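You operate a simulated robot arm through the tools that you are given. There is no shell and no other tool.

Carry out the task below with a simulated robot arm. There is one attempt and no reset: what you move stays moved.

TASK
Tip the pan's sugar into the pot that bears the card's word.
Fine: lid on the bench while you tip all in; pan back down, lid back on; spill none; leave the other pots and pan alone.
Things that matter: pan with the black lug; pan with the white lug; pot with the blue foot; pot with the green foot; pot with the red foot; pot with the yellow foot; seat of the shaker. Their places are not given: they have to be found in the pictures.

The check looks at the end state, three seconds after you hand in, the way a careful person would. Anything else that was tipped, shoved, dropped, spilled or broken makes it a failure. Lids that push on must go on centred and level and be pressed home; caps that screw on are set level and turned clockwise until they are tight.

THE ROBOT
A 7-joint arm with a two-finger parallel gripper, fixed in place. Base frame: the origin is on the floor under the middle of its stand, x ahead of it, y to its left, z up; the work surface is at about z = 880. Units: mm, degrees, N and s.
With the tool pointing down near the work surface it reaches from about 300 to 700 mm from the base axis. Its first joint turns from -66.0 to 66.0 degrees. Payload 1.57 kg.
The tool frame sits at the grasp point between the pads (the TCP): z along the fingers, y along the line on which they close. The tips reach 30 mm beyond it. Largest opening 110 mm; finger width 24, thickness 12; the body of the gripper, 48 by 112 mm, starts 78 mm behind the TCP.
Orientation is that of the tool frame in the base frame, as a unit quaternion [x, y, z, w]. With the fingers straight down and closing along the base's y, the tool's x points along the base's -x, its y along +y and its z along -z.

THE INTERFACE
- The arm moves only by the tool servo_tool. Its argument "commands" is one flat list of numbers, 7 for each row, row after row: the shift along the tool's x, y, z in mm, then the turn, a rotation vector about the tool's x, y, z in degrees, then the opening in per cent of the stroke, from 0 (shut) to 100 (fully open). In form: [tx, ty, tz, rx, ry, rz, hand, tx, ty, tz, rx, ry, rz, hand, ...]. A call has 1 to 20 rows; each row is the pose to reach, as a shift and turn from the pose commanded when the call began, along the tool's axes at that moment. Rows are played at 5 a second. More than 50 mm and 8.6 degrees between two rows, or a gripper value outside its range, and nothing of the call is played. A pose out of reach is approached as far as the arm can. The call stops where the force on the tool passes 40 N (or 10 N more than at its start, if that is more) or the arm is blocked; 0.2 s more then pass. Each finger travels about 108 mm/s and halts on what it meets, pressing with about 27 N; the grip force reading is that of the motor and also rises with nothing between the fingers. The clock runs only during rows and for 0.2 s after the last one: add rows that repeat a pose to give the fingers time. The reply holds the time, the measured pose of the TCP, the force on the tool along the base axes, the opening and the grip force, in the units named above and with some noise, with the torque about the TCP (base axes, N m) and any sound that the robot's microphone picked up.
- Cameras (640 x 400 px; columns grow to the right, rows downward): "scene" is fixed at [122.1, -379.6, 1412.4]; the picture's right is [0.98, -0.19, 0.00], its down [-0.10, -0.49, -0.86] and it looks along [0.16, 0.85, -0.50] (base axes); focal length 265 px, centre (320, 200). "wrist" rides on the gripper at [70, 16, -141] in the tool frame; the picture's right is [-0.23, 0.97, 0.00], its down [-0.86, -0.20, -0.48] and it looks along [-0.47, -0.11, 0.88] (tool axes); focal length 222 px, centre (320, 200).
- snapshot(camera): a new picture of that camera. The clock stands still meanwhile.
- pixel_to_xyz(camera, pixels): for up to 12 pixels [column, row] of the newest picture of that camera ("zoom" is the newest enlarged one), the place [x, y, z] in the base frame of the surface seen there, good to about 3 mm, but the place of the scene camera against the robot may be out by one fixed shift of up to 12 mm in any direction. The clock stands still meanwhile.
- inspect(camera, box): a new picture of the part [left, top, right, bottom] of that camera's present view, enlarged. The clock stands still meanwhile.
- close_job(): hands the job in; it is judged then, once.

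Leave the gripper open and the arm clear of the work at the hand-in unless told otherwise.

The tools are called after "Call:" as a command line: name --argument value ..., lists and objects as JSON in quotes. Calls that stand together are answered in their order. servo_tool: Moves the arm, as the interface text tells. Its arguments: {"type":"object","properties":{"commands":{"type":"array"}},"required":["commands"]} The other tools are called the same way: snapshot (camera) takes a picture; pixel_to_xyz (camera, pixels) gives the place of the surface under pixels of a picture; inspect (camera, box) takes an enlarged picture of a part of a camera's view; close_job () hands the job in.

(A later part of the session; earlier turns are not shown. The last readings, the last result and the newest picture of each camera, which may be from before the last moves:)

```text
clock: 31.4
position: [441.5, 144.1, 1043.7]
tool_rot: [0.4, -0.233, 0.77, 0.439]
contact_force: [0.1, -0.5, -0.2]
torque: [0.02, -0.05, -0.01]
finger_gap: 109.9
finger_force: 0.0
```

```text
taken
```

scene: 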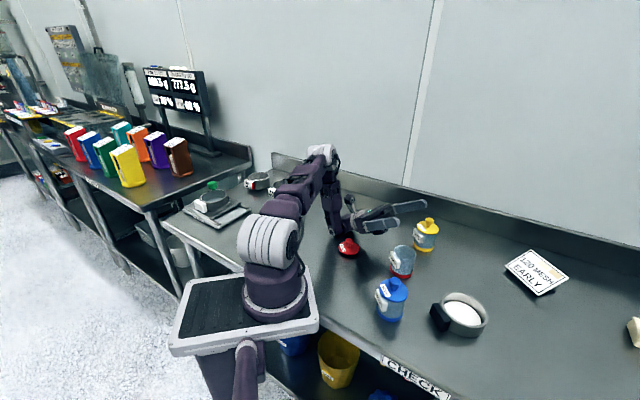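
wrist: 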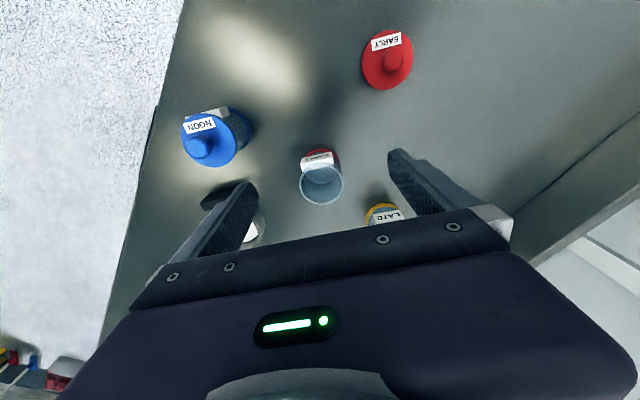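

At 125° tilt all is still fine. Now I play the whole tipping path backward at this azimuth (pivot point above the mouth, then down to a 15° leaned-back tool), still with the empty hand.

Call:
servo_tool --commands '[6.2, 9, -8.8, 0, -7.5, 0, 100, 12.4, 18, -17.7, 0, -15, 0, 100, 11.3, 18, -3.9, 0, -22.5, 0, 100, 8.9, 18, 9.9, 0, -30, 0, 100, 4.2, 18, 22.8, 0, -37.5, 0, 100, -1.1, 18, 35.8, 0, -45, 0, 100, -8.7, 18, 47.4, 0, -52.5, 0, 100, -16.3, 18, 58.9, 0, -60, 0, 100, -24.4, 18, 69.7, 0, -67.5, 0, 100, -33.5, 18, 79.1, 0, -75, 0, 100, -42.6, 18, 87.6, 0, -82.5, 0, 100, -52.5, 18, 94.2, 0, -90, 0, 100, -61.1, 18, 100.6, 0, -97.5, 0, 100, -69.2, 18, 105.4, 0, -105, 0, 100, -78.9, 18, 107.4, 0, -112.5, 0, 100, -88.6, 18, 107.4, 0, -120, 0, 100, -99.1, 18, 104.9, 0, -127.5, 0, 100, -109.4, 18, 100.4, 0, -135, 0, 100, -117.7, 18, 94.8, 0, -140, 0, 100, -117.7, 18, 94.8, 0, -140, 0, 100]'

Call:
snapshot --camera "scene"

Call:
snapshot --camera "wrist"

```text
clock: 35.6
position: [500.7, 8.4, 997.5]
tool_rot: [0.858, -0.496, -0.113, -0.066]
contact_force: [0.8, 0.0, 0.0]
torque: [0.02, -0.03, -0.02]
finger_gap: 109.7
finger_force: 0.0
```

```text
taken
```

scene: 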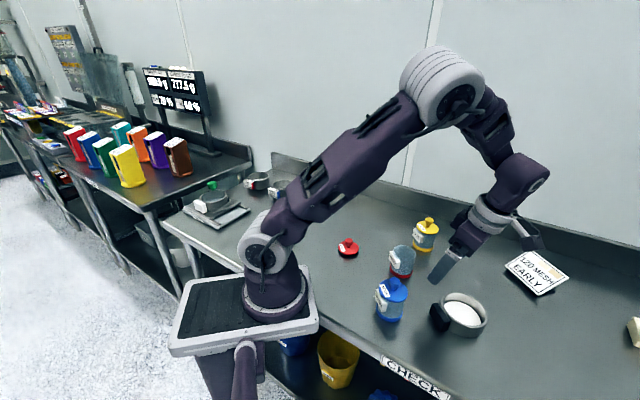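

```text
taken
```

wrist: 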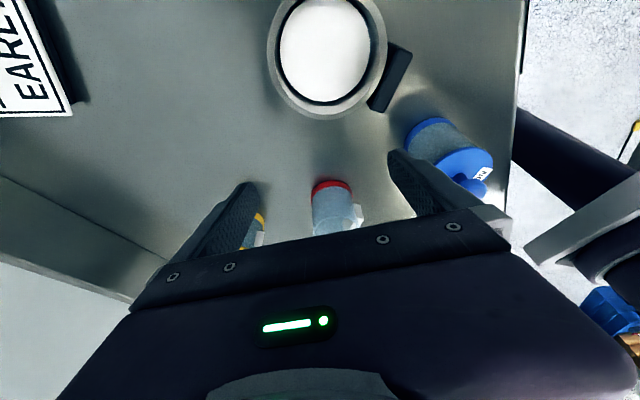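

The whole path is feasible. Now I go to the pan: rise to z≈1060, turn the tool back 120° about the vertical (keeping the 15° lean, so it points forward-down), and stop above and behind the lug at about (424,-56,1058), opening to ~77 mm.

Call:
servo_tool --commands '[-4.1, 6.2, -19.6, 1.94, 0, 7.24, 90, -8.2, 12.3, -39.3, 3.88, 0, 14.49, 80, -12.3, 18.5, -58.8, 5.82, 0, 21.73, 70, -11.3, 24.7, -59.1, 7.77, 0, 28.98, 70, -10.2, 30.8, -59.4, 9.71, 0, 36.2, 70, -9.2, 37, -59.7, 11.65, 0, 43.5, 70, -8.1, 43.1, -60, 13.6, 0, 50.7, 70, -7.05, 49.3, -60.3, 15.5, 0, 57.95, 70, -6, 55.5, -60.5, 17.5, 0, 65.2, 70, -4.9, 61.6, -60.8, 19.4, 0, 72.4, 70, -3.9, 67.8, -61.1, 21.35, 0, 79.7, 70, -2.8, 74, -61.4, 23.3, 0, 86.9, 70, -1.8, 80.1, -61.7, 25.2, 0, 94.2, 70, -0.7, 86.3, -61.9, 27.2, 0, 101.4, 70, 0.3, 92.4, -62.2, 29.1, 0, 108.7, 70, 1.4, 98.6, -62.5, 31.06, 0, 115.9, 70, 1.4, 98.6, -62.5, 31.06, 0, 115.9, 70]'

Call:
snapshot --camera "wrist"

Call:
snapshot --camera "scene"

```text
clock: 39.2
position: [421.9, -56.8, 1059.1]
tool_rot: [0.001, 0.992, 0.0, 0.13]
contact_force: [0.4, -0.5, 0.5]
torque: [0.02, 0.01, -0.01]
finger_gap: 77.1
finger_force: 0.1
```

```text
taken
```

wrist: 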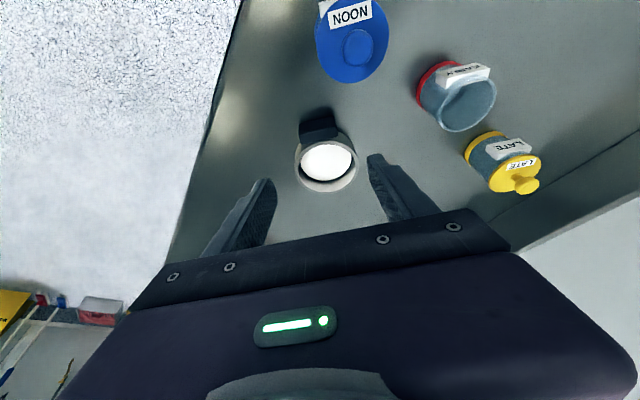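

```text
taken
```

scene: 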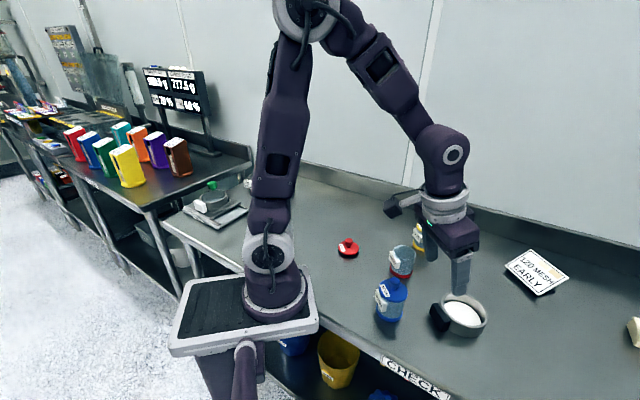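

I'm above and behind the lug with the tool leaned 15°. I enlarge the lug in the wrist view to measure it better.

Call:
inspect --camera "wrist" --box '[280, 95, 370, 205]'

```text
3.64 times, centred on (325, 150) of wrist
```

zoom: 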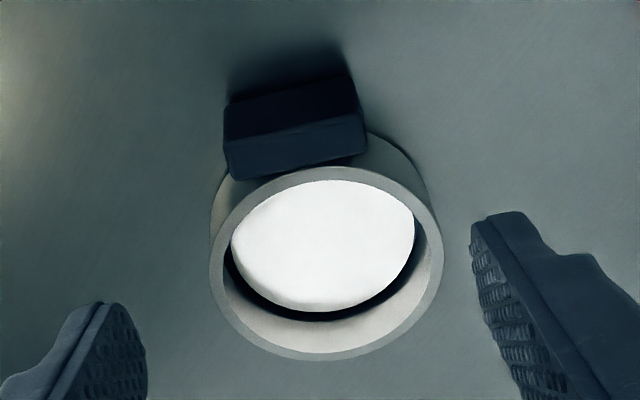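

Call:
pixel_to_xyz --camera "zoom" --pixels '[[228, 120], [358, 95], [228, 145], [362, 120], [240, 178], [360, 152], [290, 110], [296, 135], [303, 160], [225, 105], [348, 80], [300, 170]]'

Call:
pixel_to_xyz --camera "zoom" --pixels '[[214, 265], [438, 255], [320, 356], [310, 172], [240, 320], [415, 315], [405, 190], [240, 200], [325, 250], [237, 255], [412, 240], [325, 305]]'

```text
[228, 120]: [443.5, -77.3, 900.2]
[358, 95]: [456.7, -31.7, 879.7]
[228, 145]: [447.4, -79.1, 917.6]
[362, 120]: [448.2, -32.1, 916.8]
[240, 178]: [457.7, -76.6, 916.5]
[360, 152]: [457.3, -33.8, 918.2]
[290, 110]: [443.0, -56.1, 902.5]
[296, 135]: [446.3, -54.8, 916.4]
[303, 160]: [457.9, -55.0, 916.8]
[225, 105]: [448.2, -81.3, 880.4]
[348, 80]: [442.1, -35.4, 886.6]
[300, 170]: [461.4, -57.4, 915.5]
```

```text
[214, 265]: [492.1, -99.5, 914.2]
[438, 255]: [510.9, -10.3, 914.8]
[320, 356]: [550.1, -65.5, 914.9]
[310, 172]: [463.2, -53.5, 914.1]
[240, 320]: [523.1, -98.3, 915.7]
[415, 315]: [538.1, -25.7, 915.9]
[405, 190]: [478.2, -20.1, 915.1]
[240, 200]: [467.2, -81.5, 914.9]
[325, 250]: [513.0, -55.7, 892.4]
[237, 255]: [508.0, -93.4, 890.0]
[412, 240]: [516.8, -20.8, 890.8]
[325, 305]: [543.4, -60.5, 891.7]
```

Lug: x 443–462, y −79.5 to −32.5 (centre −56), z ≈885–917. I descend along the leaned tool axis so the fingers straddle the lug ends, TCP ending at (443, −56, 916), tips about 4 mm above the bench.

Call:
servo_tool --commands '[8, 0.4, 25, 0, 0, 0, 70, 16.6, 0.8, 50, 0, 0, 0, 70, 16.6, 0.8, 85, 0, 0, 0, 70, 16.6, 0.8, 110, 0, 0, 0, 70, 16.6, 0.8, 125, 0, 0, 0, 70, 16.6, 0.8, 135, 0, 0, 0, 70, 16.6, 0.8, 135, 0, 0, 0, 70]'

Call:
snapshot --camera "wrist"

Call:
inspect --camera "scene" --box '[400, 250, 520, 350]'

```text
clock: 40.8
position: [443.8, -55.4, 924.7]
tool_rot: [0.0, 0.992, -0.001, 0.13]
contact_force: [-0.1, -0.4, 0.0]
torque: [0.01, -0.01, 0.0]
finger_gap: 76.7
finger_force: 0.2
```

```text
taken
```

wrist: 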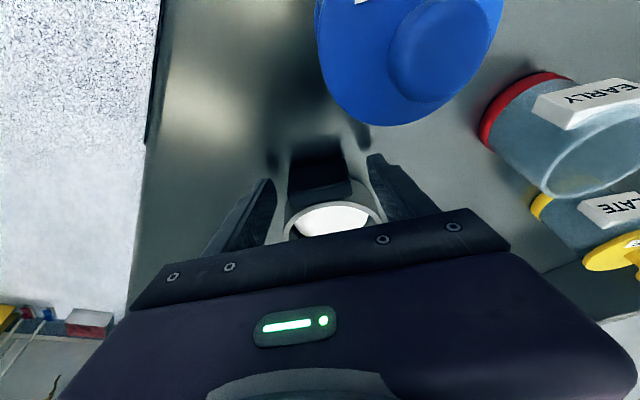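

```text
4.00 times, centred on (460, 300) of scene
```

zoom: 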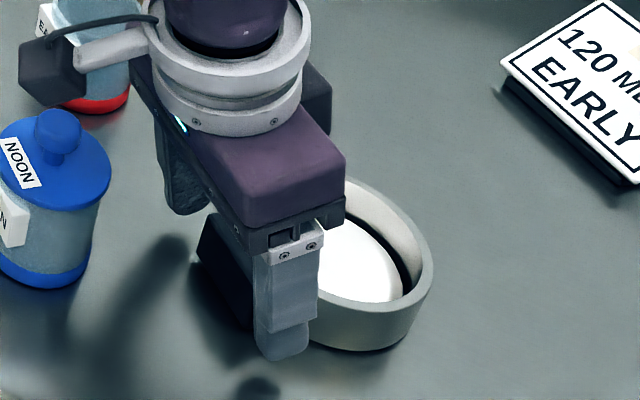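

Fingers straddle the lug with the pan untouched. I go the last 8.7 mm down (and 1.5 mm back to keep clear of the pan wall).

Call:
servo_tool --commands '[1.5, 0, 3, 0, 0, 0, 70, 1.5, 0, 6, 0, 0, 0, 70, 1.5, 0, 8.7, 0, 0, 0, 70, 1.5, 0, 8.7, 0, 0, 0, 70]'

Call:
inspect --camera "scene" --box '[400, 250, 520, 350]'

```text
clock: 41.8
position: [444.7, -56.7, 915.6]
tool_rot: [0.0, 0.991, 0.0, 0.131]
contact_force: [0.1, -0.1, -0.6]
torque: [-0.03, 0.01, 0.01]
finger_gap: 76.8
finger_force: 0.1
```

```text
4.00 times, centred on (460, 300) of scene
```

zoom: 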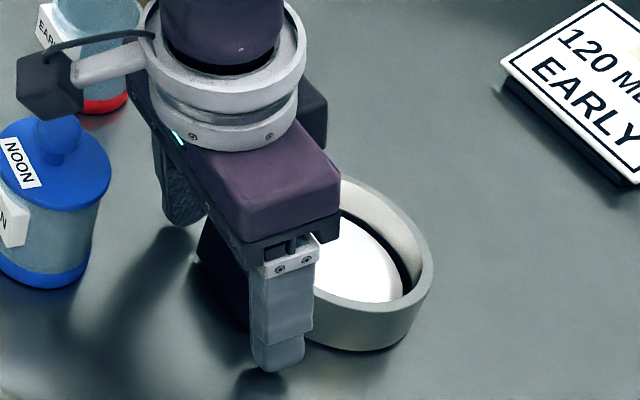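

No contact forces. I close the hand on the lug ends.

Call:
servo_tool --commands '[0, 0, 0, 0, 0, 0, 55, 0, 0, 0, 0, 0, 0, 45, 0, 0, 0, 0, 0, 0, 38, 0, 0, 0, 0, 0, 0, 30, 0, 0, 0, 0, 0, 0, 25, 0, 0, 0, 0, 0, 0, 25]'

Call:
inspect --camera "scene" --box '[400, 250, 520, 350]'

```text
clock: 43.2
position: [444.3, -55.4, 914.3]
tool_rot: [0.0, 0.991, 0.0, 0.131]
contact_force: [-0.7, -1.1, 0.4]
torque: [-0.12, -0.03, -0.06]
finger_gap: 49.2
finger_force: 26.9
```

```text
4.00 times, centred on (460, 300) of scene
```

zoom: 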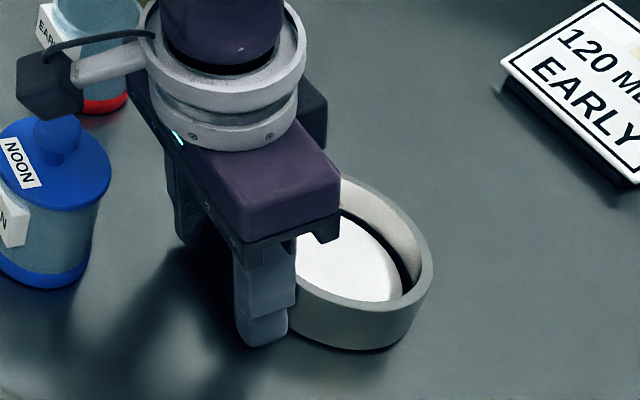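

Gripped: gap 49.2 mm at 26.9 N. I lift very gently 12 mm straight up and look at whether the pan stays level.

Call:
servo_tool --commands '[-0.5, 0, -1.9, 0, 0, 0, 25, -1, 0, -3.9, 0, 0, 0, 25, -1.5, 0, -5.8, 0, 0, 0, 25, -2.1, 0, -7.7, 0, 0, 0, 25, -2.6, 0, -9.7, 0, 0, 0, 25, -3.1, 0, -11.6, 0, 0, 0, 25, -3.1, 0, -11.6, 0, 0, 0, 25, -3.1, 0, -11.6, 0, 0, 0, 25]'

Call:
inspect --camera "scene" --box '[400, 250, 520, 350]'

Call:
snapshot --camera "wrist"

```text
clock: 45.0
position: [444.7, -54.3, 926.9]
tool_rot: [-0.001, 0.991, -0.001, 0.131]
contact_force: [0.1, 0.0, -1.7]
torque: [0.02, 0.06, -0.02]
finger_gap: 49.3
finger_force: 26.9
```

```text
4.00 times, centred on (460, 300) of scene
```

zoom: 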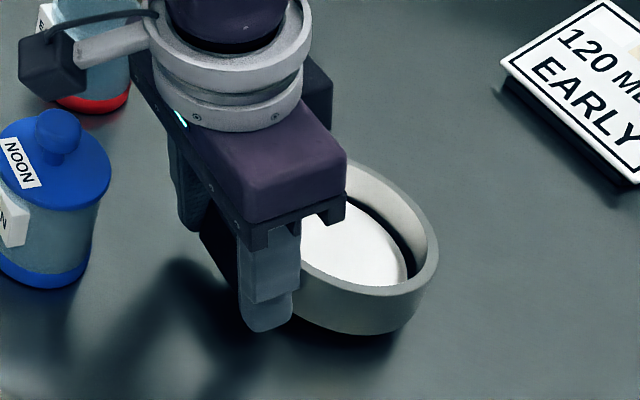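

```text
taken
```

wrist: 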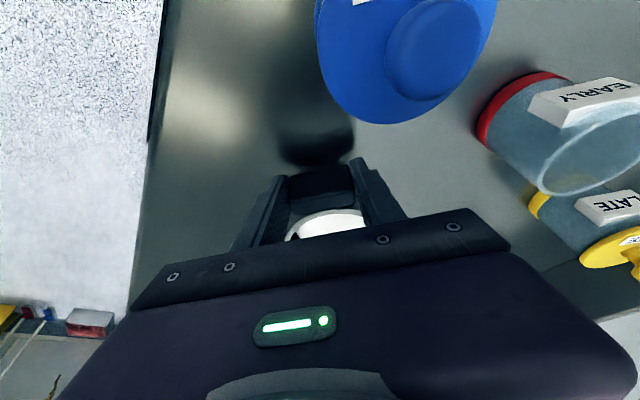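

The pan is up and weighs only about 2 N. I check that its rim is still level from the scene picture.

Call:
inspect --camera "scene" --box '[440, 270, 520, 340]'

Call:
pixel_to_xyz --camera "zoom" --pixels '[[330, 350], [395, 342], [545, 260], [520, 195], [490, 155], [450, 125], [300, 320], [535, 300], [400, 250], [300, 220]]'

```text
5.71 times, centred on (480, 305) of scene
```

zoom: 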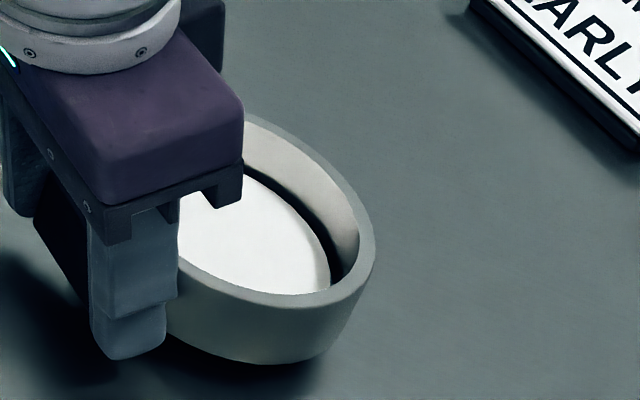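

```text
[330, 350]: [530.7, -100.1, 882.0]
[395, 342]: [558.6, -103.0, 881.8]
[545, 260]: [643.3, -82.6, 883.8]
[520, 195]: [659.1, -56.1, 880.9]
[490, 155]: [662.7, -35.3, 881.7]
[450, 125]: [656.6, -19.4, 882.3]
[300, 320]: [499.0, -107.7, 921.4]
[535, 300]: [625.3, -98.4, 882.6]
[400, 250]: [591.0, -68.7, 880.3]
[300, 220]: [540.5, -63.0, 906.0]
```

Call:
pixel_to_xyz --camera "zoom" --pixels '[[195, 275], [230, 292], [270, 301], [310, 300], [345, 286], [367, 255], [360, 210], [330, 165], [295, 138], [260, 122], [270, 240], [220, 220]]'

```text
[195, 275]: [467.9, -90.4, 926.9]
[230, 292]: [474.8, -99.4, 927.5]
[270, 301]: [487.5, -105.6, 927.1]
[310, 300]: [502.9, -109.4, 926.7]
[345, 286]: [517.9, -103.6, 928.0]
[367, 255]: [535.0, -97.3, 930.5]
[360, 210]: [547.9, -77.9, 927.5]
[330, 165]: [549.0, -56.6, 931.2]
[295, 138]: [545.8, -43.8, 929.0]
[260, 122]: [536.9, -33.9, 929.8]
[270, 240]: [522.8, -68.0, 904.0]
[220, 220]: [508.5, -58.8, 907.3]
```

The rim reads z 927–930 all around, so the pan is level. I raise it smoothly about 103 mm to carry height.

Call:
servo_tool --commands '[-1, 0, -3.9, 0, 0, 0, 25, -3.1, 0, -11.6, 0, 0, 0, 25, -6.2, 0, -23.2, 0, 0, 0, 25, -9.9, 0, -36.7, 0, 0, 0, 25, -13.5, 0, -50.2, 0, 0, 0, 25, -17.2, 0, -63.7, 0, 0, 0, 25, -20.8, 0, -77.3, 0, 0, 0, 25, -23.9, 0, -88.8, 0, 0, 0, 25, -26, 0, -96.6, 0, 0, 0, 25, -26.8, 0, -99.5, 0, 0, 0, 25, -26.8, 0, -99.5, 0, 0, 0, 25]'

Call:
snapshot --camera "scene"

```text
clock: 47.4
position: [442.7, -56.9, 1030.3]
tool_rot: [0.0, 0.991, 0.0, 0.131]
contact_force: [0.3, 0.4, -1.5]
torque: [0.01, 0.03, 0.03]
finger_gap: 49.0
finger_force: 27.2
```

```text
taken
```

scene: 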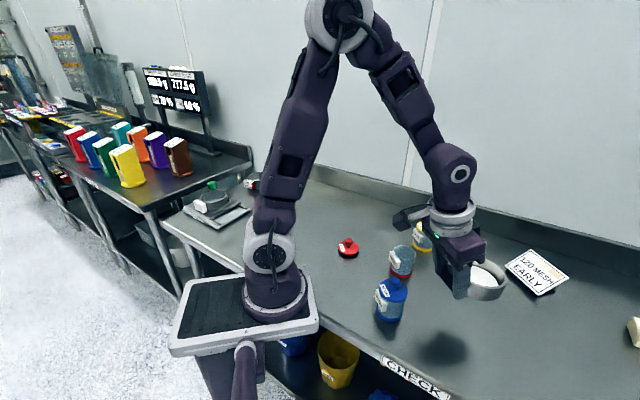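

Pan held steady with the sugar in place. I carry it smoothly to (500, 8, 1030) while turning it 120° left about the vertical, keeping it level.

Call:
servo_tool --commands '[-1.1, 1.3, 0.3, -0.6, 0, -2.3, 25, -3.3, 3.9, 0.9, -1.9, 0, -7.0, 25, -6.1, 7.1, 1.65, -3.4, 0, -12.7, 25, -9.2, 10.7, 2.5, -5.1, 0, -19.1, 25, -12.3, 14.3, 3.3, -6.9, 0, -25.5, 25, -15.3, 17.8, 4.1, -8.6, 0, -31.9, 25, -18.4, 21.4, 5, -10.3, 0, -38.2, 25, -21.5, 25, 5.8, -12, 0, -44.6, 25, -24.6, 28.6, 6.6, -13.7, 0, -51, 25, -27.6, 32.1, 7.4, -15.4, 0, -57.4, 25, -30.7, 35.7, 8.25, -17.2, 0, -63.7, 25, -33.8, 39.3, 9.1, -18.9, 0, -70.1, 25, -36.8, 42.8, 9.9, -20.6, 0, -76.5, 25, -39.9, 46.4, 10.7, -22.3, 0, -82.9, 25, -43, 50, 11.55, -24, 0, -89.2, 25, -46, 53.5, 12.4, -25.7, 0, -95.6, 25, -49.1, 57.1, 13.2, -27.5, 0, -102, 25, -52.2, 60.7, 14, -29.2, 0, -108.4, 25, -54.7, 63.6, 14.7, -30.6, 0, -113.6, 25, -55.8, 64.9, 15, -31.2, 0, -115.9, 25]'

Call:
snapshot --camera "scene"

Call:
inspect --camera "scene" --box '[370, 200, 530, 310]'

Call:
snapshot --camera "wrist"

```text
clock: 51.6
position: [500.9, 9.7, 1030.5]
tool_rot: [0.859, -0.495, -0.114, -0.066]
contact_force: [-0.2, -0.3, -2.0]
torque: [-0.05, -0.05, 0.0]
finger_gap: 49.2
finger_force: 27.7
```

```text
taken
```

scene: 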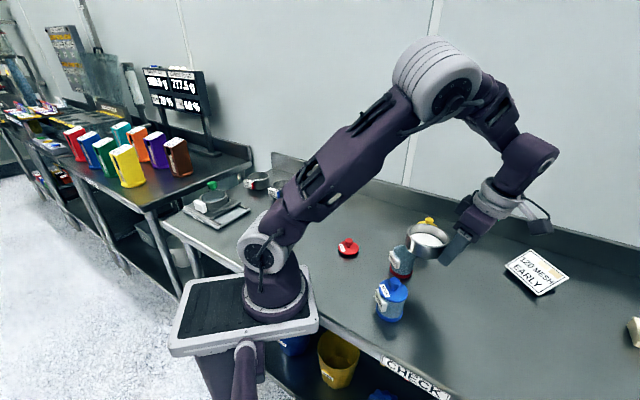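

```text
3.64 times, centred on (450, 255) of scene
```

zoom: 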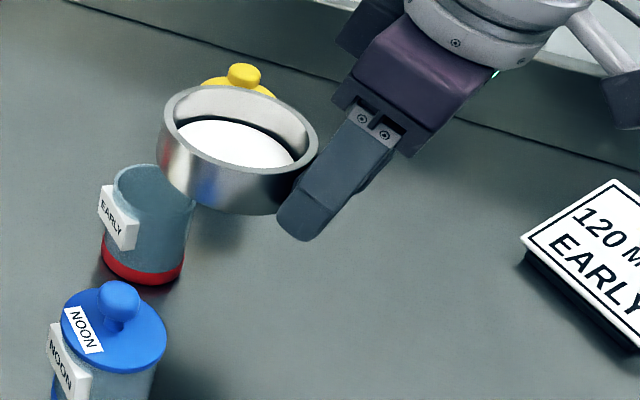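

```text
taken
```

wrist: 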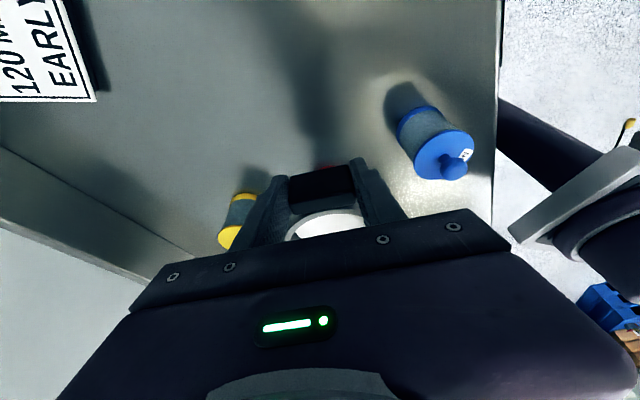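

The pan's far rim now sits above the pot. I measure both rims in this same scene picture, so the camera's fixed shift cancels.

Call:
pixel_to_xyz --camera "zoom" --pixels '[[162, 125], [180, 97], [215, 87], [260, 95], [295, 118], [314, 150], [165, 145], [190, 162], [230, 172], [280, 172], [240, 140], [140, 165]]'

Call:
inspect --camera "scene" --box '[385, 235, 430, 285]'

Call:
pixel_to_xyz --camera "zoom" --pixels '[[200, 115], [190, 150], [220, 190], [270, 205], [210, 90], [240, 75]]'

```text
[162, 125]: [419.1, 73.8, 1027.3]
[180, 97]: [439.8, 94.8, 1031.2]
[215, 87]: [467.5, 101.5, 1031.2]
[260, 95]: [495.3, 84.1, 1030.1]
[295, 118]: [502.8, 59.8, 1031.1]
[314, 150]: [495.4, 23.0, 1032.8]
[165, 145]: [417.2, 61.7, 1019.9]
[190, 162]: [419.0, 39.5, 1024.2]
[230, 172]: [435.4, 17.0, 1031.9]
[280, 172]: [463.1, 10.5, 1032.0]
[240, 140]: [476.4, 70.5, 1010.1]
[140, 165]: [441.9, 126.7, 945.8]
```

```text
8.00 times, centred on (408, 260) of scene
```

zoom: 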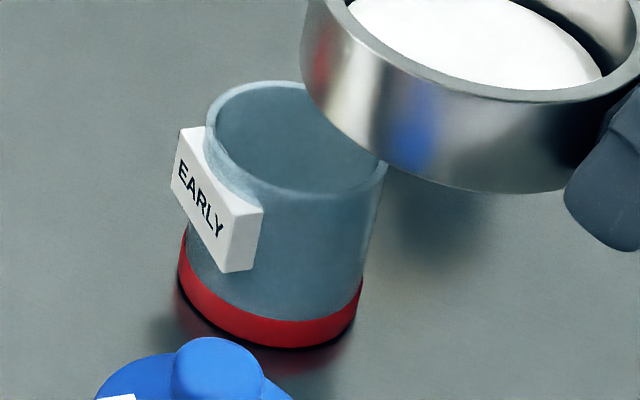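

```text
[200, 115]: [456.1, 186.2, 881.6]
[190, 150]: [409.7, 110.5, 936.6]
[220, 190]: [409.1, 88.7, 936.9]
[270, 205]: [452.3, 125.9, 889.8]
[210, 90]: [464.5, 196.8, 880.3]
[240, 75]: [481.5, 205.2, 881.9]
```

Call:
inspect --camera "scene" --box '[385, 235, 430, 285]'

Call:
pixel_to_xyz --camera "zoom" --pixels '[[209, 125], [216, 160], [240, 183], [275, 194], [310, 197], [350, 190], [378, 172], [214, 108], [232, 92], [258, 84], [285, 83]]'

```text
8.00 times, centred on (408, 260) of scene
```

zoom: 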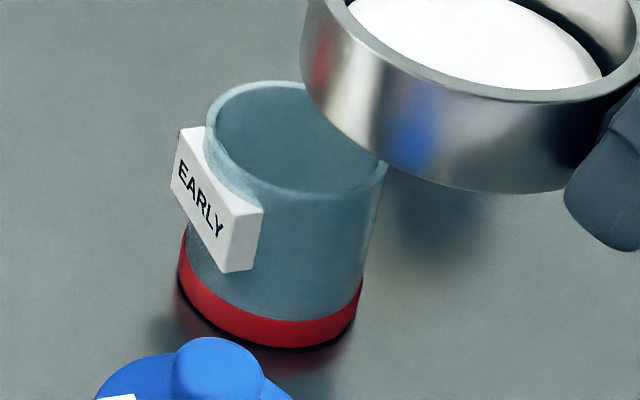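

```text
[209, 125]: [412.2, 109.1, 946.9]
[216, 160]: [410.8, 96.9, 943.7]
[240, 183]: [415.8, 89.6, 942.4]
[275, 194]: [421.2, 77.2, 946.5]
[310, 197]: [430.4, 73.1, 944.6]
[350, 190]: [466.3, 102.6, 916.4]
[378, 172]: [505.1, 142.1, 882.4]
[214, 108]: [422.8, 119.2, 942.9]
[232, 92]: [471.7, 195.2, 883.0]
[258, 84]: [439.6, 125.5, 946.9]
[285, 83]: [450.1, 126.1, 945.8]
```

Pan and pot rims relate as planned: the pan's far inner rim is about 7.5 mm short of the pot's centre along the tipping line, sideways error about 1 mm. I begin the tip: first 30°, while bringing the lip down to z≈990.

Call:
servo_tool --commands '[-0.3, 0, -0.5, 0, 2.5, 0, 25, -0.6, 0, -0.9, 0, 5, 0, 25, -1.3, 0, -1.2, 0, 7.5, 0, 25, -2.1, 0, -1.5, 0, 10, 0, 25, -3.3, 0, -2.2, 0, 12.5, 0, 25, -4.5, 0, -2.9, 0, 15, 0, 25, -6.1, 0, -3.5, 0, 17.5, 0, 25, -7.7, 0, -4.1, 0, 20, 0, 25, -9.9, 0, -5.6, 0, 22.5, 0, 25, -12.2, 0, -7.1, 0, 25, 0, 25, -14.6, 0, -8, 0, 27.5, 0, 25, -17.1, 0, -8.9, 0, 30, 0, 25, -17.1, 0, -8.9, 0, 30, 0, 25]'

Call:
inspect --camera "scene" --box '[370, 200, 530, 310]'

```text
clock: 54.4
position: [493.6, 20.5, 1043.2]
tool_rot: [0.859, -0.496, 0.112, 0.065]
contact_force: [0.3, -0.1, -0.9]
torque: [-0.03, -0.06, -0.02]
finger_gap: 49.2
finger_force: 27.4
```

```text
3.64 times, centred on (450, 255) of scene
```

zoom: 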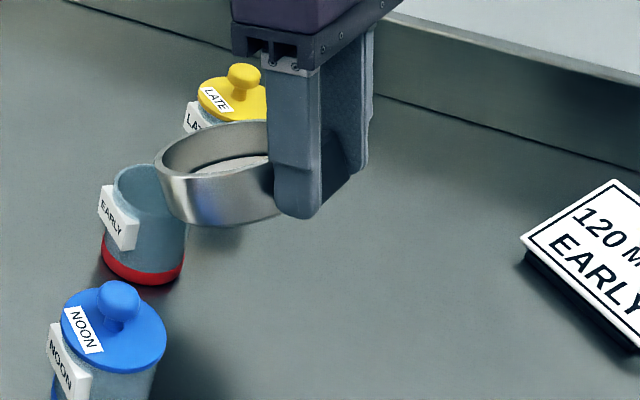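

At 30° the sugar is still inside. I tip on to 45°, lip coming down to z≈976, and look.

Call:
servo_tool --commands '[-1.9, 0, -2.5, 0, 2.5, 0, 25, -3.8, 0, -5, 0, 5, 0, 25, -6.2, 0, -6.8, 0, 7.5, 0, 25, -8.7, 0, -8.5, 0, 10, 0, 25, -11.4, 0, -10.3, 0, 12.5, 0, 25, -14.2, 0, -12.1, 0, 15, 0, 25, -14.2, 0, -12.1, 0, 15, 0, 25]'

Call:
inspect --camera "scene" --box '[370, 200, 530, 310]'

```text
clock: 56.0
position: [485.7, 36.2, 1051.7]
tool_rot: [0.837, -0.483, 0.223, 0.129]
contact_force: [-0.6, 0.3, -1.2]
torque: [0.01, -0.03, -0.03]
finger_gap: 49.4
finger_force: 27.2
```

```text
3.64 times, centred on (450, 255) of scene
```

zoom: 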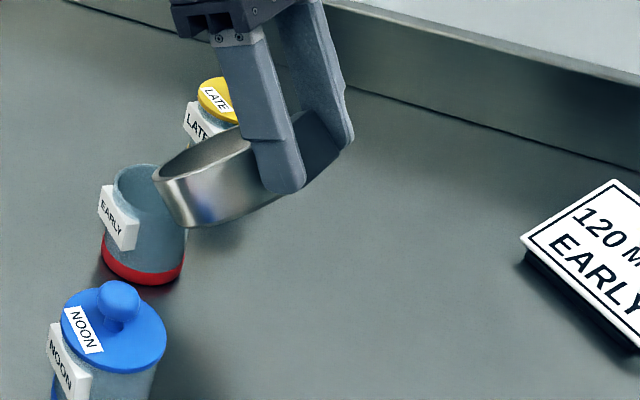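

No sugar has left yet. I check the gap between the pan's lower edge and the pot's rim.

Call:
inspect --camera "scene" --box '[390, 225, 450, 275]'

Call:
pixel_to_xyz --camera "zoom" --pixels '[[200, 185], [205, 200], [220, 220], [240, 260], [255, 290], [200, 175], [215, 165], [240, 145], [290, 290]]'

```text
8.00 times, centred on (420, 250) of scene
```

zoom: 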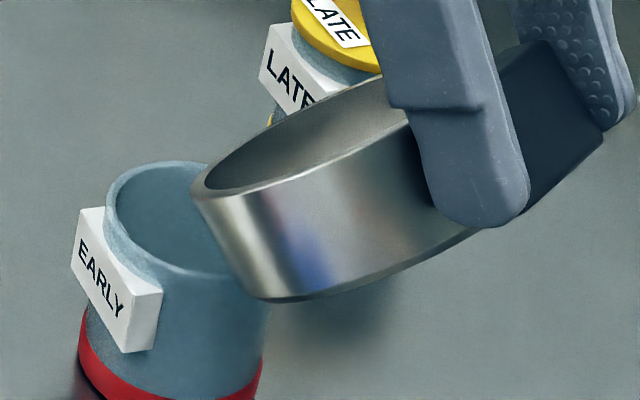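

```text
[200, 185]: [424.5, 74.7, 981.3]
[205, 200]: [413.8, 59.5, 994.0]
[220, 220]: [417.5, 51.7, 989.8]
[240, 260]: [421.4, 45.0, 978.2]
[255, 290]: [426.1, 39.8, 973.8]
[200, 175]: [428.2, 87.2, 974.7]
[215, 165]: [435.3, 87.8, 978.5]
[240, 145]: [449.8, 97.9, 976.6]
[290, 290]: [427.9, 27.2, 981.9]
```

There is clearance of a few mm everywhere. I continue slowly (about 6°/s) to 60°, keeping the lip a little higher (z≈970), then look.

Call:
servo_tool --commands '[-0.6, 0, -2.2, 0, 1.25, 0, 25, -1.3, 0, -4.5, 0, 2.5, 0, 25, -2.1, 0, -6.7, 0, 3.75, 0, 25, -2.9, 0, -8.8, 0, 5, 0, 25, -4.1, 0, -10.3, 0, 6.25, 0, 25, -5.3, 0, -11.8, 0, 7.5, 0, 25, -6.6, 0, -13.3, 0, 8.75, 0, 25, -7.9, 0, -14.7, 0, 10, 0, 25, -7.9, 0, -14.7, 0, 10, 0, 25]'

Call:
inspect --camera "scene" --box '[370, 200, 530, 310]'

Call:
snapshot --camera "wrist"

```text
clock: 58.0
position: [476.6, 48.0, 1060.0]
tool_rot: [0.814, -0.469, 0.296, 0.171]
contact_force: [1.5, -0.7, -1.9]
torque: [-0.03, 0.01, -0.01]
finger_gap: 49.0
finger_force: 26.9
```

```text
3.64 times, centred on (450, 255) of scene
```

zoom: 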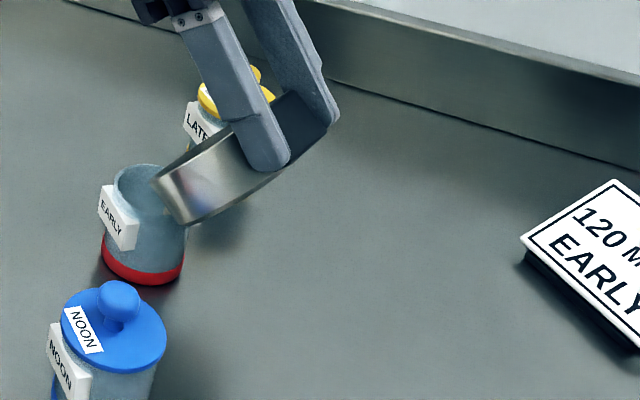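

```text
taken
```

wrist: 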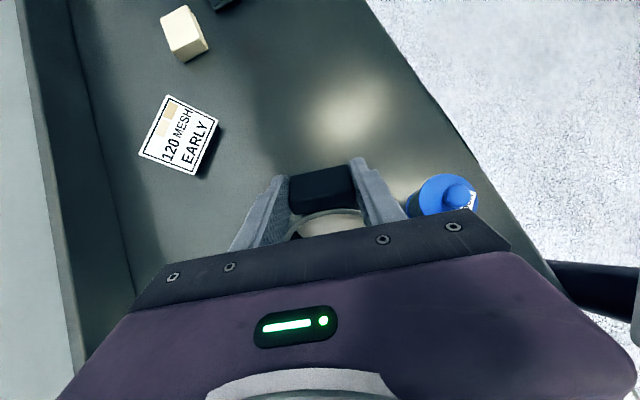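

At 55° the pot still looks empty. I go on slowly to 65° and look inside the pot.

Call:
servo_tool --commands '[-1.1, 0, -1.7, 0, 1.25, 0, 25, -2.2, 0, -3.3, 0, 2.5, 0, 25, -3.4, 0, -4.9, 0, 3.75, 0, 25, -4.7, 0, -6.5, 0, 5, 0, 25, -5.9, 0, -8.3, 0, 6.25, 0, 25, -7.1, 0, -10.1, 0, 7.5, 0, 25, -8.3, 0, -11.9, 0, 8.75, 0, 25, -9.5, 0, -13.6, 0, 10, 0, 25, -9.5, 0, -13.6, 0, 10, 0, 25]'

Call:
inspect --camera "scene" --box '[385, 220, 455, 285]'

```text
clock: 60.0
position: [470.6, 62.1, 1065.3]
tool_rot: [0.786, -0.452, 0.365, 0.209]
contact_force: [-0.4, 1.1, -1.1]
torque: [0.02, 0.02, 0.02]
finger_gap: 49.1
finger_force: 26.6
```

```text
6.15 times, centred on (420, 252) of scene
```

zoom: 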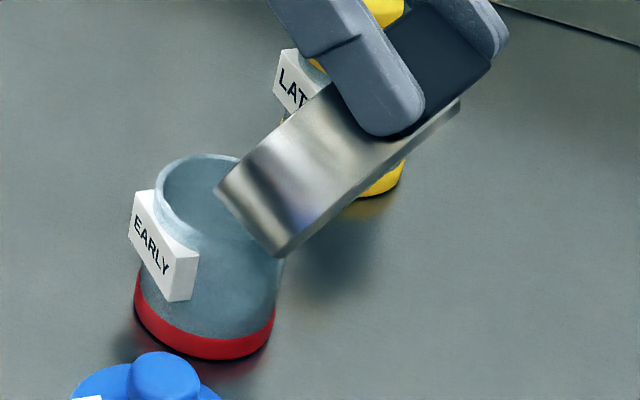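

Lip is right over the mouth; no sugar visible yet. On to 75° at the same slow rate.

Call:
servo_tool --commands '[-1, 0, -1.8, 0, 1.25, 0, 25, -2.1, 0, -3.7, 0, 2.5, 0, 25, -3.2, 0, -5.6, 0, 3.75, 0, 25, -4.3, 0, -7.5, 0, 5, 0, 25, -5.5, 0, -9.4, 0, 6.25, 0, 25, -6.8, 0, -11.2, 0, 7.5, 0, 25, -8.1, 0, -13, 0, 8.75, 0, 25, -9.4, 0, -14.8, 0, 10, 0, 25, -9.4, 0, -14.8, 0, 10, 0, 25]'

Call:
inspect --camera "scene" --box '[385, 220, 455, 285]'

```text
clock: 62.0
position: [461.5, 77.9, 1066.2]
tool_rot: [0.751, -0.432, 0.433, 0.249]
contact_force: [0.3, 0.3, -2.0]
torque: [0.04, 0.02, 0.01]
finger_gap: 49.2
finger_force: 26.7
```

```text
6.15 times, centred on (420, 252) of scene
```

zoom: 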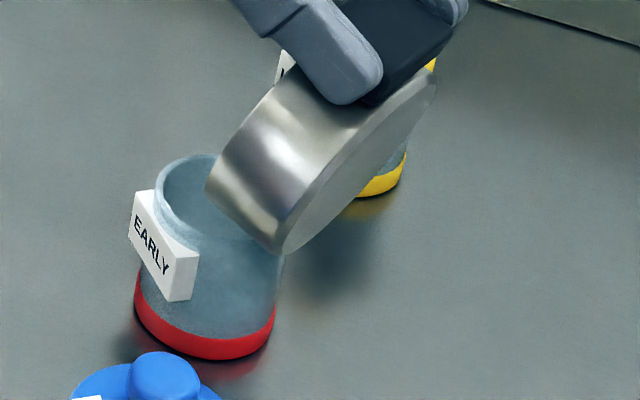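

Still nothing seen falling. I continue to 85°.

Call:
servo_tool --commands '[-1.1, 0, -1.9, 0, 1.25, 0, 25, -2.2, 0, -3.9, 0, 2.5, 0, 25, -3.3, 0, -5.8, 0, 3.75, 0, 25, -4.5, 0, -7.8, 0, 5, 0, 25, -5.8, 0, -9.7, 0, 6.25, 0, 25, -7.1, 0, -11.6, 0, 7.5, 0, 25, -8.4, 0, -13.5, 0, 8.75, 0, 25, -9.8, 0, -15.4, 0, 10, 0, 25, -9.8, 0, -15.4, 0, 10, 0, 25]'

Call:
inspect --camera "scene" --box '[385, 220, 455, 285]'

Call:
snapshot --camera "scene"

```text
clock: 64.0
position: [453.1, 92.4, 1066.8]
tool_rot: [0.709, -0.41, 0.496, 0.287]
contact_force: [-0.2, -1.4, -1.1]
torque: [0.02, 0.01, -0.02]
finger_gap: 49.3
finger_force: 26.3
```

```text
6.15 times, centred on (420, 252) of scene
```

zoom: 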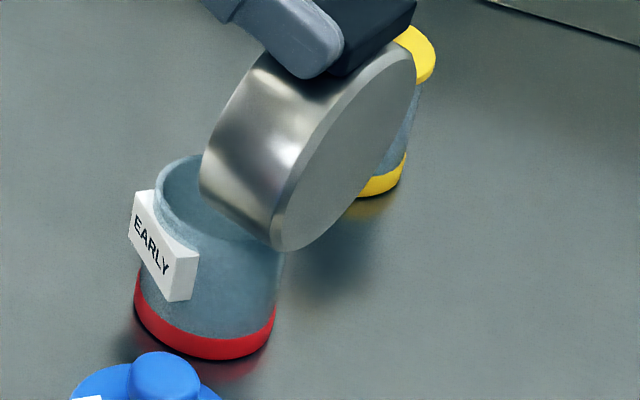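

```text
taken
```

scene: 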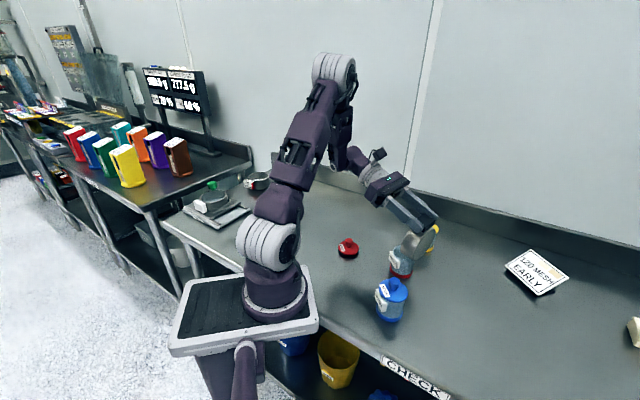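

Nothing spilt on the bench. I continue to 95°, where the low wall begins to slope toward the opening.

Call:
servo_tool --commands '[-1.1, 0, -2, 0, 1.25, 0, 25, -2.2, 0, -4.1, 0, 2.5, 0, 25, -3.4, 0, -6.1, 0, 3.75, 0, 25, -4.6, 0, -8.1, 0, 5, 0, 25, -5.7, 0, -10.2, 0, 6.25, 0, 25, -6.8, 0, -12.2, 0, 7.5, 0, 25, -8, 0, -14.3, 0, 8.75, 0, 25, -9.1, 0, -16.3, 0, 10, 0, 25, -9.1, 0, -16.3, 0, 10, 0, 25]'

Call:
inspect --camera "scene" --box '[385, 220, 455, 285]'

Call:
snapshot --camera "wrist"

```text
clock: 66.0
position: [442.7, 108.9, 1064.3]
tool_rot: [0.665, -0.382, 0.556, 0.32]
contact_force: [0.8, -0.3, -0.9]
torque: [0.01, 0.03, 0.0]
finger_gap: 49.3
finger_force: 27.2
```

```text
6.15 times, centred on (420, 252) of scene
```

zoom: 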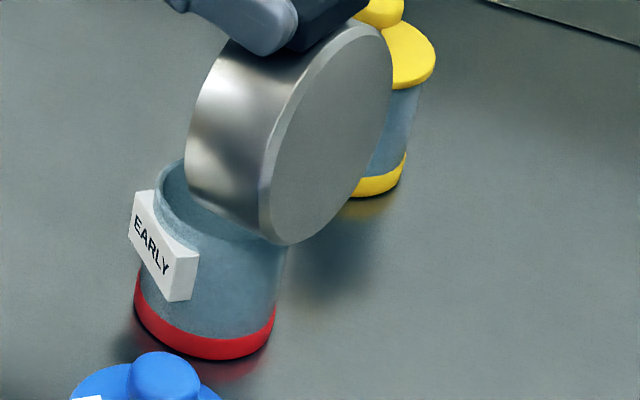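

```text
taken
```

wrist: 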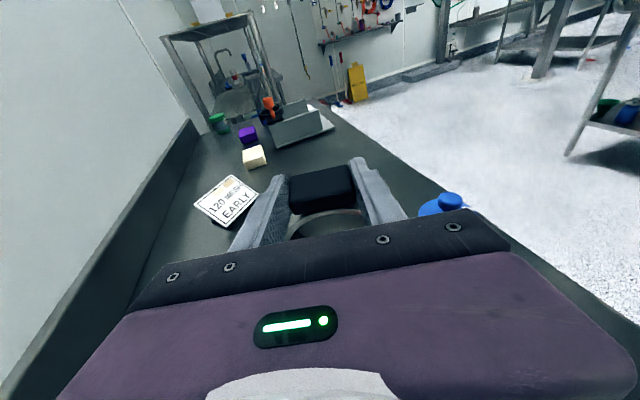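

The wrist view shows the part of the pan near the lug, at (330,225), is now bare. I enlarge it.

Call:
inspect --camera "wrist" --box '[270, 150, 420, 250]'

```text
4.00 times, centred on (345, 200) of wrist
```

zoom: 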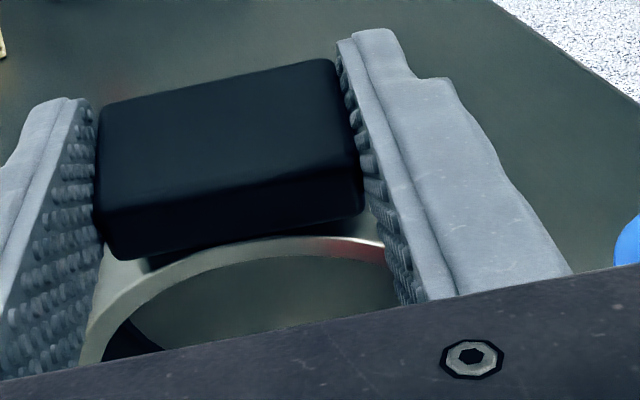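

The floor near the lug is bare, so the sugar has slid down toward the lip. I go on slowly to 110° and hold a moment.

Call:
servo_tool --commands '[-0.9, 0, -2.2, 0, 1.25, 0, 25, -1.8, 0, -4.4, 0, 2.5, 0, 25, -2.8, 0, -6.6, 0, 3.75, 0, 25, -3.8, 0, -8.7, 0, 5, 0, 25, -4.6, 0, -10.9, 0, 6.25, 0, 25, -5.4, 0, -13, 0, 7.5, 0, 25, -6.4, 0, -15.1, 0, 8.75, 0, 25, -7.3, 0, -17.2, 0, 10, 0, 25, -8.4, 0, -19.3, 0, 11.25, 0, 25, -9.4, 0, -21.4, 0, 12.5, 0, 25, -10.5, 0, -23.5, 0, 13.75, 0, 25, -11.6, 0, -25.5, 0, 15, 0, 25, -11.6, 0, -25.5, 0, 15, 0, 25, -11.6, 0, -25.5, 0, 15, 0, 25]'

Call:
inspect --camera "scene" --box '[385, 220, 455, 285]'

Call:
inspect --camera "wrist" --box '[270, 150, 420, 250]'

```text
clock: 69.0
position: [430.2, 131.8, 1057.8]
tool_rot: [0.586, -0.337, 0.638, 0.368]
contact_force: [-0.6, -0.6, -1.3]
torque: [0.03, 0.0, 0.01]
finger_gap: 49.3
finger_force: 26.4
```

```text
6.15 times, centred on (420, 252) of scene
```

zoom: 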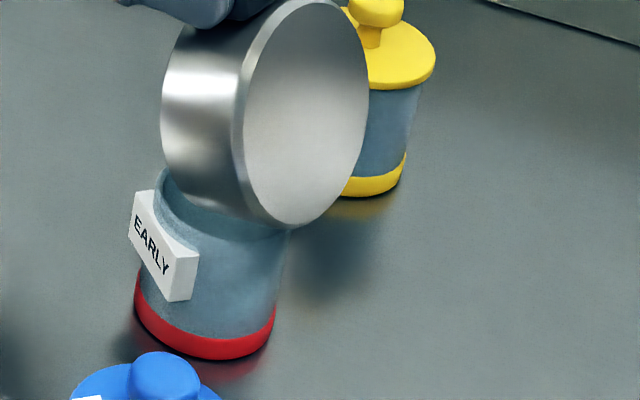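

```text
4.00 times, centred on (345, 200) of wrist
```

zoom: 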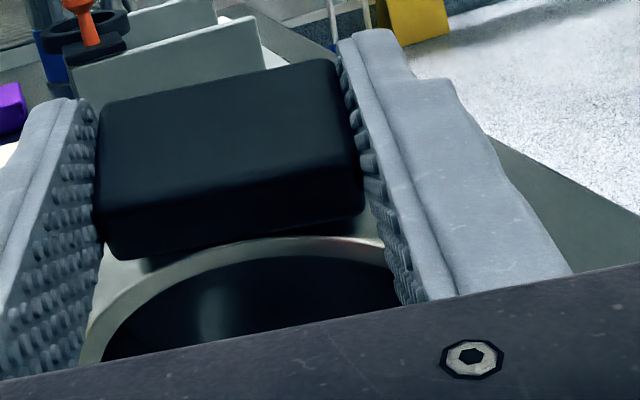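

Still no spill. I continue to 125° slowly and hold.

Call:
servo_tool --commands '[-0.6, 0, -2.2, 0, 1.25, 0, 25, -1.3, 0, -4.4, 0, 2.5, 0, 25, -2, 0, -6.6, 0, 3.75, 0, 25, -2.7, 0, -8.8, 0, 5, 0, 25, -3.6, 0, -10.9, 0, 6.25, 0, 25, -4.5, 0, -13, 0, 7.5, 0, 25, -5.4, 0, -15.2, 0, 8.75, 0, 25, -6.3, 0, -17.3, 0, 10, 0, 25, -7.3, 0, -19.4, 0, 11.25, 0, 25, -8.4, 0, -21.5, 0, 12.5, 0, 25, -9.5, 0, -23.5, 0, 13.75, 0, 25, -10.6, 0, -25.5, 0, 15, 0, 25, -10.6, 0, -25.5, 0, 15, 0, 25, -10.6, 0, -25.5, 0, 15, 0, 25, -10.6, 0, -25.5, 0, 15, 0, 25]'

Call:
inspect --camera "scene" --box '[385, 220, 455, 285]'

Call:
snapshot --camera "wrist"

Call:
snapshot --camera "scene"

```text
clock: 72.2
position: [418.5, 152.9, 1044.0]
tool_rot: [0.498, -0.287, 0.709, 0.409]
contact_force: [0.0, 0.8, -1.0]
torque: [0.0, 0.01, 0.0]
finger_gap: 49.2
finger_force: 26.9
```

```text
6.15 times, centred on (420, 252) of scene
```

zoom: 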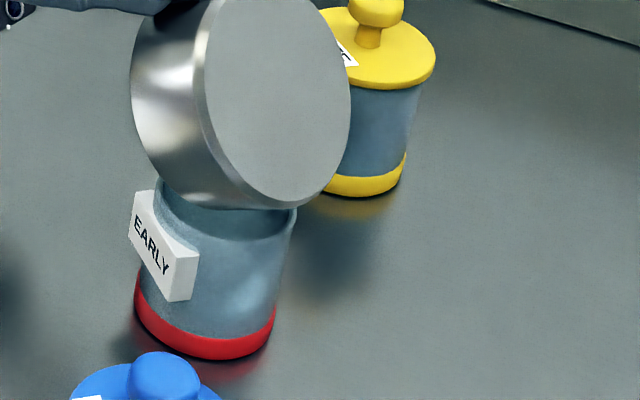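

```text
taken
```

wrist: 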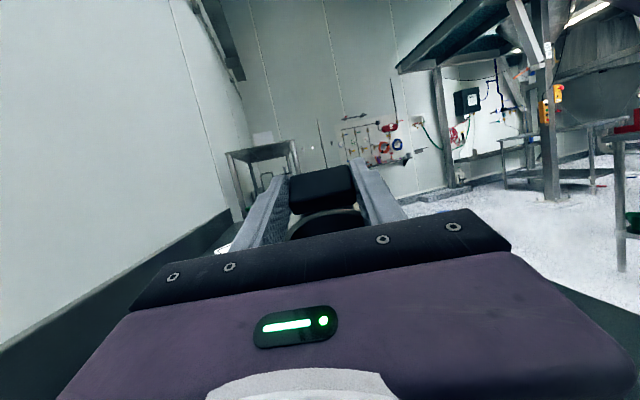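

```text
taken
```

scene: 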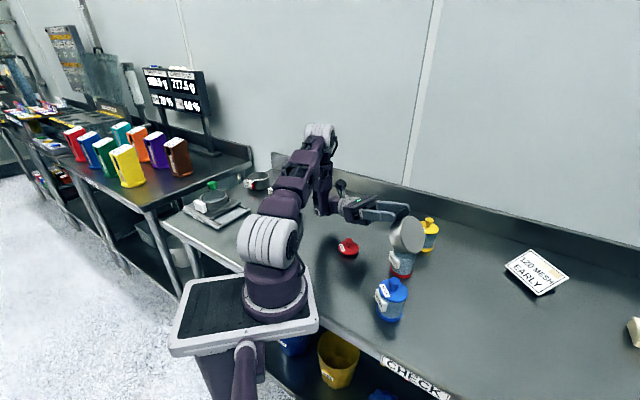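

No sugar on the bench, and the carried weight reads lighter. To be sure it is all out, I tip to 130°, rock gently a few times about the lip and wait.

Call:
servo_tool --commands '[-0.7, 0, -2.2, 0, 1.25, 0, 25, -1.3, 0, -4.4, 0, 2.5, 0, 25, -2, 0, -6.6, 0, 3.75, 0, 25, -2.8, 0, -8.8, 0, 5, 0, 25, -1.3, 0, -4.4, 0, 2.5, 0, 25, -2.8, 0, -8.8, 0, 5, 0, 25, -1.3, 0, -4.4, 0, 2.5, 0, 25, -2.8, 0, -8.8, 0, 5, 0, 25, -1.3, 0, -4.4, 0, 2.5, 0, 25, -2.8, 0, -8.8, 0, 5, 0, 25, -2.8, 0, -8.8, 0, 5, 0, 25, -2.8, 0, -8.8, 0, 5, 0, 25, -2.8, 0, -8.8, 0, 5, 0, 25, -2.8, 0, -8.8, 0, 5, 0, 25, -2.8, 0, -8.8, 0, 5, 0, 25]'

Call:
inspect --camera "scene" --box '[385, 220, 455, 285]'

```text
clock: 75.4
position: [414.7, 158.0, 1037.6]
tool_rot: [0.466, -0.268, 0.731, 0.421]
contact_force: [-0.5, 0.3, -0.8]
torque: [0.04, 0.0, 0.02]
finger_gap: 49.1
finger_force: 27.1
```

```text
6.15 times, centred on (420, 252) of scene
```

zoom: 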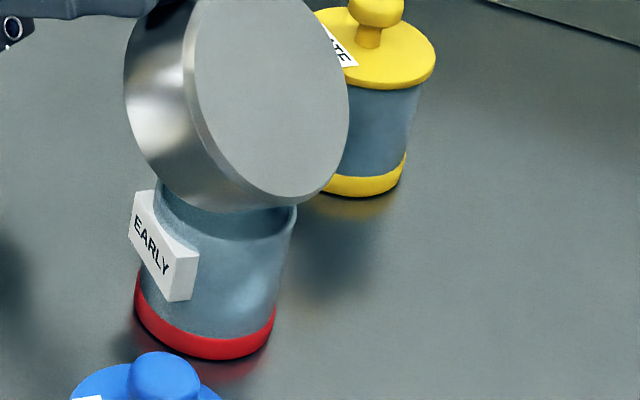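

The pan looks emptied. I tip it back level along the same path, pivoting about the lip over the mouth and ending above the pot height.

Call:
servo_tool --commands '[4.5, 0, 14.4, 0, -7.5, 0, 25, 5.4, 0, 28.2, 0, -15, 0, 25, 4.5, 0, 42, 0, -22.5, 0, 25, 1.8, 0, 55.7, 0, -30, 0, 25, -1.6, 0, 69.3, 0, -37.5, 0, 25, -5.1, 0, 82.9, 0, -45, 0, 25, -9.2, 0, 96.1, 0, -52.5, 0, 25, -14.7, 0, 108.3, 0, -60, 0, 25, -21.5, 0, 119, 0, -67.5, 0, 25, -28.6, 0, 128.9, 0, -75, 0, 25, -35.5, 0, 137.6, 0, -82.5, 0, 25, -42.3, 0, 145, 0, -90, 0, 25, -49.5, 0, 150.7, 0, -97.5, 0, 25, -56.9, 0, 154.6, 0, -105, 0, 25, -63.5, 0, 157, 0, -112.5, 0, 25, -70, 0, 157.7, 0, -120, 0, 25, -75.9, 0, 156.6, 0, -127.5, 0, 25, -78.3, 0, 155.6, 0, -130, 0, 25, -78.3, 0, 155.6, 0, -130, 0, 25]'

Call:
inspect --camera "scene" --box '[370, 200, 530, 310]'

Call:
snapshot --camera "wrist"

```text
clock: 79.4
position: [500.6, 9.7, 1032.5]
tool_rot: [0.859, -0.494, -0.116, -0.066]
contact_force: [-0.5, -0.3, -0.9]
torque: [-0.06, -0.02, -0.04]
finger_gap: 49.4
finger_force: 27.1
```

```text
3.64 times, centred on (450, 255) of scene
```

zoom: 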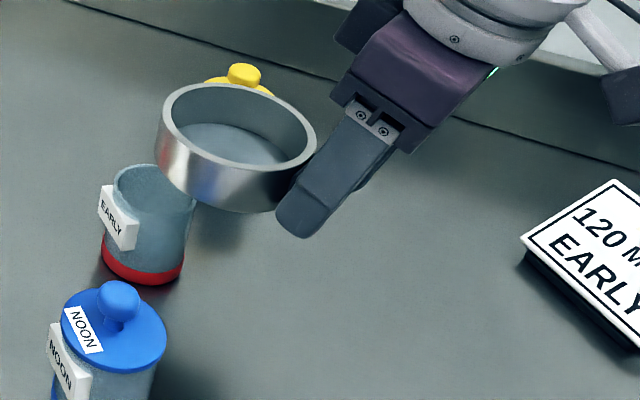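

```text
taken
```

wrist: 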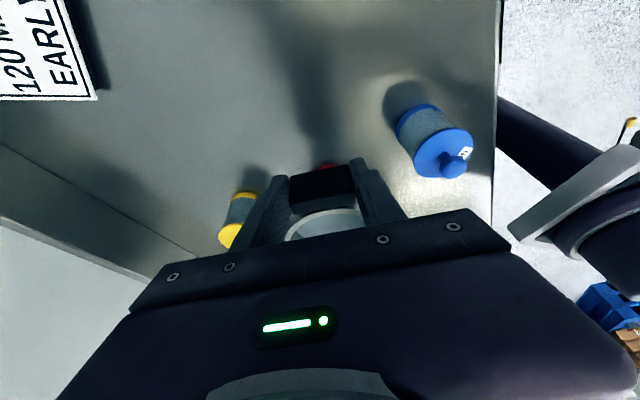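

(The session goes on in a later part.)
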